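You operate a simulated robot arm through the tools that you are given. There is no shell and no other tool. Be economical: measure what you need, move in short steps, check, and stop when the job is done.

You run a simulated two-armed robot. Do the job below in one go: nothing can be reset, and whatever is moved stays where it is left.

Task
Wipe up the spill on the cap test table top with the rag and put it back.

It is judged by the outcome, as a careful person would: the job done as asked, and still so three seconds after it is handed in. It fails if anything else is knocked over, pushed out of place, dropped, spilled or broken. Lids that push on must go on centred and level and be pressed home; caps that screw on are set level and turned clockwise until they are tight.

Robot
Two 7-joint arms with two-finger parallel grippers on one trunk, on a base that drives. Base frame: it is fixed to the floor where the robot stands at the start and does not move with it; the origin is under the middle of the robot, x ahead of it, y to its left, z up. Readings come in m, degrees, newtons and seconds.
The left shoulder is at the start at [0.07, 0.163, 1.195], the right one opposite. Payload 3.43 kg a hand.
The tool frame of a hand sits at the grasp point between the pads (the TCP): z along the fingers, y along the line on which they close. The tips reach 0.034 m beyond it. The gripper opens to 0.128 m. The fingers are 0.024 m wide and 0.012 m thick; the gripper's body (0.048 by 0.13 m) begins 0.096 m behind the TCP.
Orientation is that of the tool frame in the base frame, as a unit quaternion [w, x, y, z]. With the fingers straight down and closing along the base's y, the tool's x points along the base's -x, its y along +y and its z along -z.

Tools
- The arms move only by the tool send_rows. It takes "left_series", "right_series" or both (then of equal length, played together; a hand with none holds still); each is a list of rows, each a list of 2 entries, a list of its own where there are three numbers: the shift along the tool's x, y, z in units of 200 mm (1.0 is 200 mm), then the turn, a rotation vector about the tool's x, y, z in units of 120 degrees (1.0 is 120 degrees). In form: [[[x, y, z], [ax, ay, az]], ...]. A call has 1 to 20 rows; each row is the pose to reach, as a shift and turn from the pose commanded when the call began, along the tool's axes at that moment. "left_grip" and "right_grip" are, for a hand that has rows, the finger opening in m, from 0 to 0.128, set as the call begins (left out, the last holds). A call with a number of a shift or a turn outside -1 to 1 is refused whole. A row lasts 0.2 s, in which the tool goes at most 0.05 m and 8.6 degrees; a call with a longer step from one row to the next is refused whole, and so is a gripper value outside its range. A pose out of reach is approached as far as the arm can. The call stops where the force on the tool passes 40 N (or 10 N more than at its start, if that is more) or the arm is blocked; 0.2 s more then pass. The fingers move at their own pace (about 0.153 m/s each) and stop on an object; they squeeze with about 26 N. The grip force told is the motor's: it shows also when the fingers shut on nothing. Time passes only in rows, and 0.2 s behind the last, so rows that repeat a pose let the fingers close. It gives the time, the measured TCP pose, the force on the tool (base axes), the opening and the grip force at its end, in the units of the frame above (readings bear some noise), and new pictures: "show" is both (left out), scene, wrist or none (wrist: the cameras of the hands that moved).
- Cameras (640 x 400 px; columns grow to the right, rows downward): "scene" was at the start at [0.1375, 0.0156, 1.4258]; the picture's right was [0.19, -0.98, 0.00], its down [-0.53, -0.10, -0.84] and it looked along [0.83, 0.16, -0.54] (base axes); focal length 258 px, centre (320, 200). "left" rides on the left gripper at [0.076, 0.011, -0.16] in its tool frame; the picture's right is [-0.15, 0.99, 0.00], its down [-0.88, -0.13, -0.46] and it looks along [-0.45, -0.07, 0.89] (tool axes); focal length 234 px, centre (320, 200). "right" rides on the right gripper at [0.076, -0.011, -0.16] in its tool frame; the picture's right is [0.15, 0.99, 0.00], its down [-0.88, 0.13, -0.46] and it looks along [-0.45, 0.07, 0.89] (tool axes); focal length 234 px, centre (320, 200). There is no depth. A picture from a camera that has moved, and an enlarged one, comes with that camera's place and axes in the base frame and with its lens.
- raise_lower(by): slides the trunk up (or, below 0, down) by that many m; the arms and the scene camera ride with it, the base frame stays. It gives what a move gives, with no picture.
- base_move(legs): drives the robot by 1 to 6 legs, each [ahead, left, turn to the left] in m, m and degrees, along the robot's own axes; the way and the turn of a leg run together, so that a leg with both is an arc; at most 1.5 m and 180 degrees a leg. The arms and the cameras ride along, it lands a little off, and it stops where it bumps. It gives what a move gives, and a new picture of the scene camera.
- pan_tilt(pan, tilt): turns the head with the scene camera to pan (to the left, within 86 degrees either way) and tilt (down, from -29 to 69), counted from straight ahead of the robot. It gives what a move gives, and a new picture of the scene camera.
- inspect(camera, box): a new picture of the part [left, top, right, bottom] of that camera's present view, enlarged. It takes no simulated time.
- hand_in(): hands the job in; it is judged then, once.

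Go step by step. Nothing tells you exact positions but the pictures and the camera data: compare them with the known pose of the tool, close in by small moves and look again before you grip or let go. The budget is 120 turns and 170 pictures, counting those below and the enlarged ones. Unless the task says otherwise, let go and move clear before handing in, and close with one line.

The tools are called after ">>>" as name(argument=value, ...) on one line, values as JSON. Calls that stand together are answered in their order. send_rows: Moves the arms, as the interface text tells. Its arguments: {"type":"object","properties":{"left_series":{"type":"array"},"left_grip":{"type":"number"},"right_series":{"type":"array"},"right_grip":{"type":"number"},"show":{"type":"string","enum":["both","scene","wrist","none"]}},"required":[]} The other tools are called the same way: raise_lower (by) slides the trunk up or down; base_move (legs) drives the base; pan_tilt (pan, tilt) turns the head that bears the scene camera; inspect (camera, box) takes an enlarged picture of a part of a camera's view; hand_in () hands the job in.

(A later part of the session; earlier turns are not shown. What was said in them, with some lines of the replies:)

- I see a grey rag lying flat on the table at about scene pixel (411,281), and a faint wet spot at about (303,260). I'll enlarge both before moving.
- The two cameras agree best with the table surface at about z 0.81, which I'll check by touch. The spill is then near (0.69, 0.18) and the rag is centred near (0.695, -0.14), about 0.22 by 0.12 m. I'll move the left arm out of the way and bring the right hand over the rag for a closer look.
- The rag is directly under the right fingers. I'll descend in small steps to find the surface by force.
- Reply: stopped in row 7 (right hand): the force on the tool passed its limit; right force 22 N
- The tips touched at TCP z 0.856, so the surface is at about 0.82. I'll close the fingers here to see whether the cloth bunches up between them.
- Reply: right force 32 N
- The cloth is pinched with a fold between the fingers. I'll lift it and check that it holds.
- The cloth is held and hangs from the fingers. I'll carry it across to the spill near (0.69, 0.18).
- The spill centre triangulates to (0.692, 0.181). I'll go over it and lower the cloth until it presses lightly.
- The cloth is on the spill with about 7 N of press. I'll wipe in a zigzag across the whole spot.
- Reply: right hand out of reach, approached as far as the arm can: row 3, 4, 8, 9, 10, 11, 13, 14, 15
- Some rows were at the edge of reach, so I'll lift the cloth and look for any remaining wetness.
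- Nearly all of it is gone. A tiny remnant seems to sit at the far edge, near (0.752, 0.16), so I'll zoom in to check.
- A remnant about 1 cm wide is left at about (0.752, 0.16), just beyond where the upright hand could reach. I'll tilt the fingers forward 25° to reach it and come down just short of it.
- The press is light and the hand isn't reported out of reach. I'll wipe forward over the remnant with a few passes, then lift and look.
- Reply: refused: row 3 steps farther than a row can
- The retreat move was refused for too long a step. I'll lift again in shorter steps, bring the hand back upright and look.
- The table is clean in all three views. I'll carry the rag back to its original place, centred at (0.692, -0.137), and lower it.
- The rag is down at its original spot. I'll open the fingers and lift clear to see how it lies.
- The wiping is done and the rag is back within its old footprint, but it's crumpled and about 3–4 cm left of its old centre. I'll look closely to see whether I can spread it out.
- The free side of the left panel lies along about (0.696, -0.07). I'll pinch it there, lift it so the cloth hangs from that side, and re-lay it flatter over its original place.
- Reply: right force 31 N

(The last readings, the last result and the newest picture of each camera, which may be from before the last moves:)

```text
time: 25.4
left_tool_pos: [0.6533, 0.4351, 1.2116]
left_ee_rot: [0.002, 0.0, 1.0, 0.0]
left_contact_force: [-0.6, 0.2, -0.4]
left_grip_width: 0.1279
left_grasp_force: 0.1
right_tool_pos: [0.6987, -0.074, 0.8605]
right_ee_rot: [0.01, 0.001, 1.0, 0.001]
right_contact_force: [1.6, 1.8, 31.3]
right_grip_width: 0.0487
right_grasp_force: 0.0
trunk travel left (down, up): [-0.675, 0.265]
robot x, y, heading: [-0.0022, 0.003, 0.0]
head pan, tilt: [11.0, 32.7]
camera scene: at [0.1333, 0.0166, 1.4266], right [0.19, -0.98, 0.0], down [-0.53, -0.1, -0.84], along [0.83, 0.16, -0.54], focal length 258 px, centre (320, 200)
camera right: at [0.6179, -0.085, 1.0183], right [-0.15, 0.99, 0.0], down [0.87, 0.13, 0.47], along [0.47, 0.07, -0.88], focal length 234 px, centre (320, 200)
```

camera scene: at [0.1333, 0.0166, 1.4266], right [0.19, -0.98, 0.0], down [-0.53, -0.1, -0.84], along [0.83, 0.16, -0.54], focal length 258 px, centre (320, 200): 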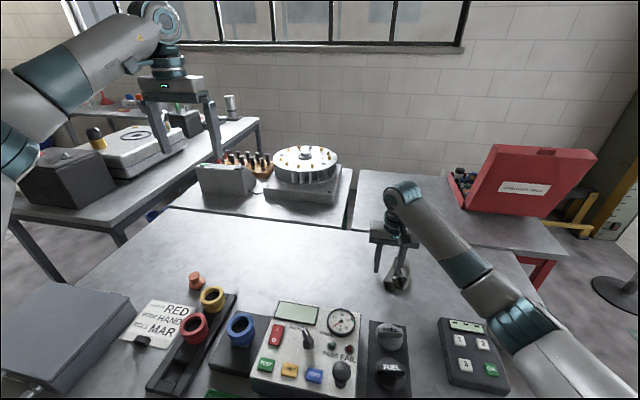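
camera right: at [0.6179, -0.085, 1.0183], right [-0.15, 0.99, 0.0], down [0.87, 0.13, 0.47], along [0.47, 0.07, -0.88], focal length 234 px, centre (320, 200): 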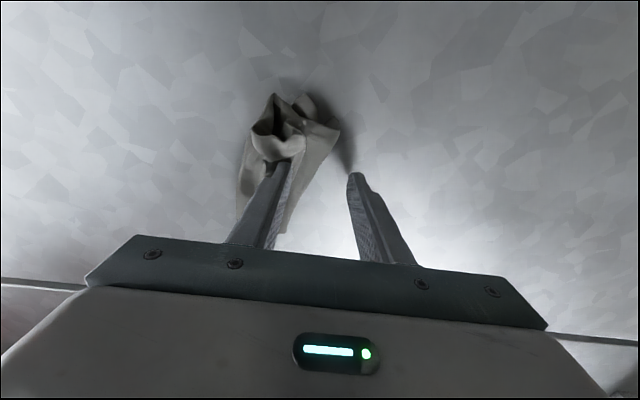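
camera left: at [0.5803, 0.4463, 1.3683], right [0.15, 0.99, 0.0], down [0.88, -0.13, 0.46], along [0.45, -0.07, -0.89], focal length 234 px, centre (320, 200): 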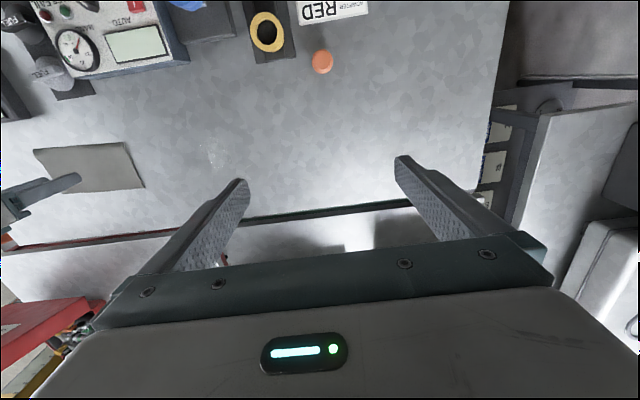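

The right finger is on the cloth and the other is just outside it. I'll close and lift.

>>> send_rows(right_series=[[[0, 0, -0.005], [0, 0, 0]], [[0, 0, -0.005], [0, 0, 0]], [[0, 0, -0.005], [0, 0, 0]], [[0, 0, -0.1], [0, 0, 0]], [[0, 0, -0.3], [0, 0, 0]], [[0, 0, -0.5], [0, 0, 0]], [[0, 0, -0.7], [0, 0, 0]], [[0, 0, -0.85], [0, 0, 0]], [[0, 0, -0.85], [0, 0, 0]], [[0, 0, -0.85], [0, 0, 0]]], right_grip=0)

```text
time: 27.6
left_tool_pos: [0.6567, 0.4359, 1.209]
left_ee_rot: [0.0, 0.001, 1.0, 0.0]
left_contact_force: [-0.2, -0.1, -0.6]
left_grip_width: 0.1282
left_grasp_force: 0.0
right_tool_pos: [0.6958, -0.0746, 1.0255]
right_ee_rot: [0.007, 0.0, 1.0, 0.0]
right_contact_force: [-0.1, -0.1, -0.2]
right_grip_width: 0.0024
right_grasp_force: 26.2
trunk travel left (down, up): [-0.675, 0.265]
robot x, y, heading: [0.0009, 0.003, -0.1]
head pan, tilt: [11.0, 32.7]
camera scene: at [0.1372, 0.0157, 1.4258], right [0.19, -0.98, 0.0], down [-0.53, -0.1, -0.84], along [0.83, 0.16, -0.54], focal length 258 px, centre (320, 200)
camera right: at [0.6176, -0.0853, 1.1836], right [-0.15, 0.99, 0.0], down [0.88, 0.13, 0.47], along [0.46, 0.07, -0.88], focal length 234 px, centre (320, 200)
```

scene: 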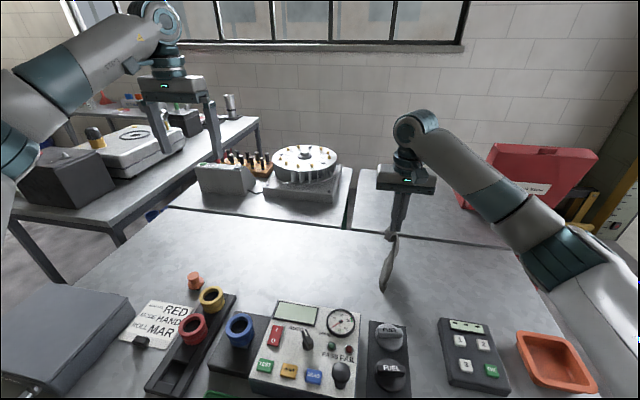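
right: 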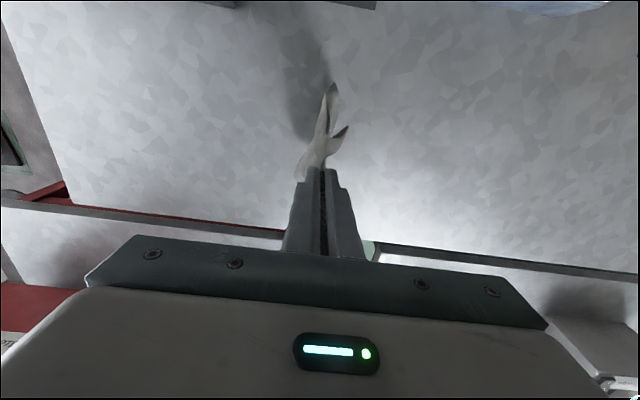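

The cloth now hangs from near one end, about 0.16 m long. I'll lay it down in an arc towards -y so it unrolls over its original place.

>>> send_rows(right_series=[[[0, 0.1, 0.02], [0, 0, 0]], [[0, 0.17, 0.04], [0, 0, 0]], [[0, 0.17, 0.08], [0, 0, 0]], [[0, 0.17, 0.08], [0, 0, 0]], [[0, 0.04, 0.1], [0, 0, 0]], [[0, -0.1, 0.14], [0, 0, 0]], [[0, -0.22, 0.2], [0, 0, 0]], [[0, -0.34, 0.28], [0, 0, 0]], [[0, -0.43, 0.38], [0, 0, 0]], [[0, -0.52, 0.48], [0, 0, 0]], [[0, -0.58, 0.58], [0, 0, 0]], [[0, -0.63, 0.68], [0, 0, 0]], [[0, -0.67, 0.75], [0, 0, 0]], [[0, -0.7, 0.79], [0, 0, 0]], [[0, -0.74, 0.8], [0, 0, 0]], [[0, -0.76, 0.8], [0, 0, 0]]])

```text
time: 31.0
left_tool_pos: [0.6563, 0.434, 1.2092]
left_ee_rot: [0.0, 0.0, 1.0, -0.001]
left_contact_force: [0.5, 0.0, 0.4]
left_grip_width: 0.1278
left_grasp_force: 0.0
right_tool_pos: [0.6984, -0.228, 0.865]
right_ee_rot: [0.006, 0.0, 1.0, 0.0]
right_contact_force: [0.5, 0.6, 0.2]
right_grip_width: 0.0025
right_grasp_force: 25.9
trunk travel left (down, up): [-0.675, 0.265]
robot x, y, heading: [0.0037, 0.0009, -0.1]
head pan, tilt: [11.0, 32.7]
camera scene: at [0.1374, 0.0157, 1.4258], right [0.19, -0.98, 0.0], down [-0.53, -0.1, -0.84], along [0.83, 0.16, -0.54], focal length 258 px, centre (320, 200)
camera right: at [0.6206, -0.239, 1.0229], right [-0.15, 0.99, 0.0], down [0.88, 0.13, 0.47], along [0.46, 0.07, -0.88], focal length 234 px, centre (320, 200)
```

scene: 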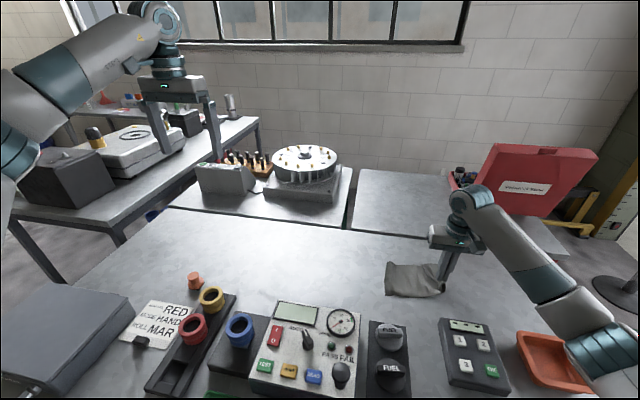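
right: 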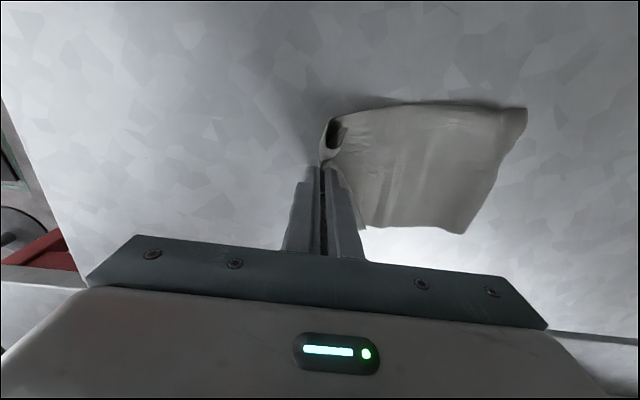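

The cloth unrolled almost flat over its old footprint. I'll release with a small opening and lift away.

>>> send_rows(right_series=[[[0, 0, 0], [0, 0, 0]], [[0, 0, 0], [0, 0, 0]], [[0, 0, -0.05], [0, 0, 0]], [[0, 0, -0.2], [0, 0, 0]], [[0, 0, -0.4], [0, 0, 0]], [[0, 0, -0.6], [0, 0, 0]], [[0, -0.1, -0.8], [0, 0, 0]], [[0, -0.1, -0.8], [0, 0, 0]]], right_grip=0.03)

>>> inspect(camera="scene", box=[330, 220, 490, 320])

```text
time: 32.8
left_tool_pos: [0.6584, 0.4335, 1.2098]
left_ee_rot: [0.0, 0.0, 1.0, 0.0]
left_contact_force: [0.3, 0.9, -0.6]
left_grip_width: 0.1277
left_grasp_force: 0.0
right_tool_pos: [0.6986, -0.2495, 1.0241]
right_ee_rot: [0.006, -0.001, 1.0, 0.001]
right_contact_force: [0.0, 1.0, 0.1]
right_grip_width: 0.0299
right_grasp_force: 0.1
trunk travel left (down, up): [-0.675, 0.265]
robot x, y, heading: [0.0018, 0.0037, 0.3]
head pan, tilt: [11.0, 32.7]
camera scene: at [0.1381, 0.0159, 1.4257], right [0.19, -0.98, 0.0], down [-0.53, -0.1, -0.84], along [0.83, 0.16, -0.54], focal length 258 px, centre (320, 200)
camera right: at [0.6202, -0.2605, 1.1825], right [-0.15, 0.99, 0.0], down [0.88, 0.13, 0.47], along [0.46, 0.07, -0.89], focal length 234 px, centre (320, 200)
```

scene: 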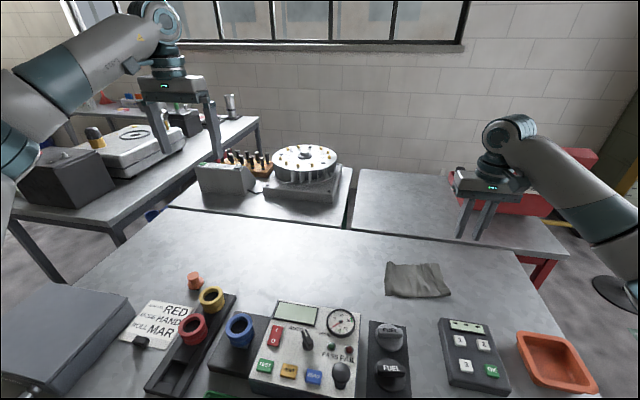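
right: 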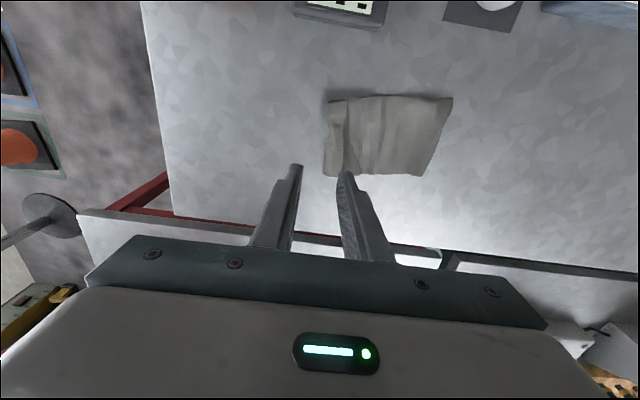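

```text
4.00 times, centred on (410, 270) of scene
camera zoom: at [0.1381, 0.0159, 1.4257], right [0.19, -0.98, 0.0], down [-0.53, -0.1, -0.84], along [0.83, 0.16, -0.54], focal length 1034 px, centre (-40, -80)
```

zoom: 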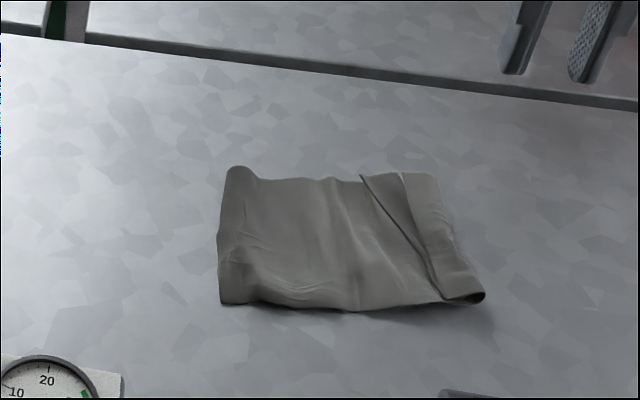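

The rag lies nearly flat back in its place, the spill area is clean, and everything else is where it was at the start. Both hands are clear, so I'm handing in.

>>> hand_in()

```text
The job is handed in.
```

I wiped up the spill and put the rag back in its place, nearly flat with a small fold at one end; nothing else on the table looks moved.
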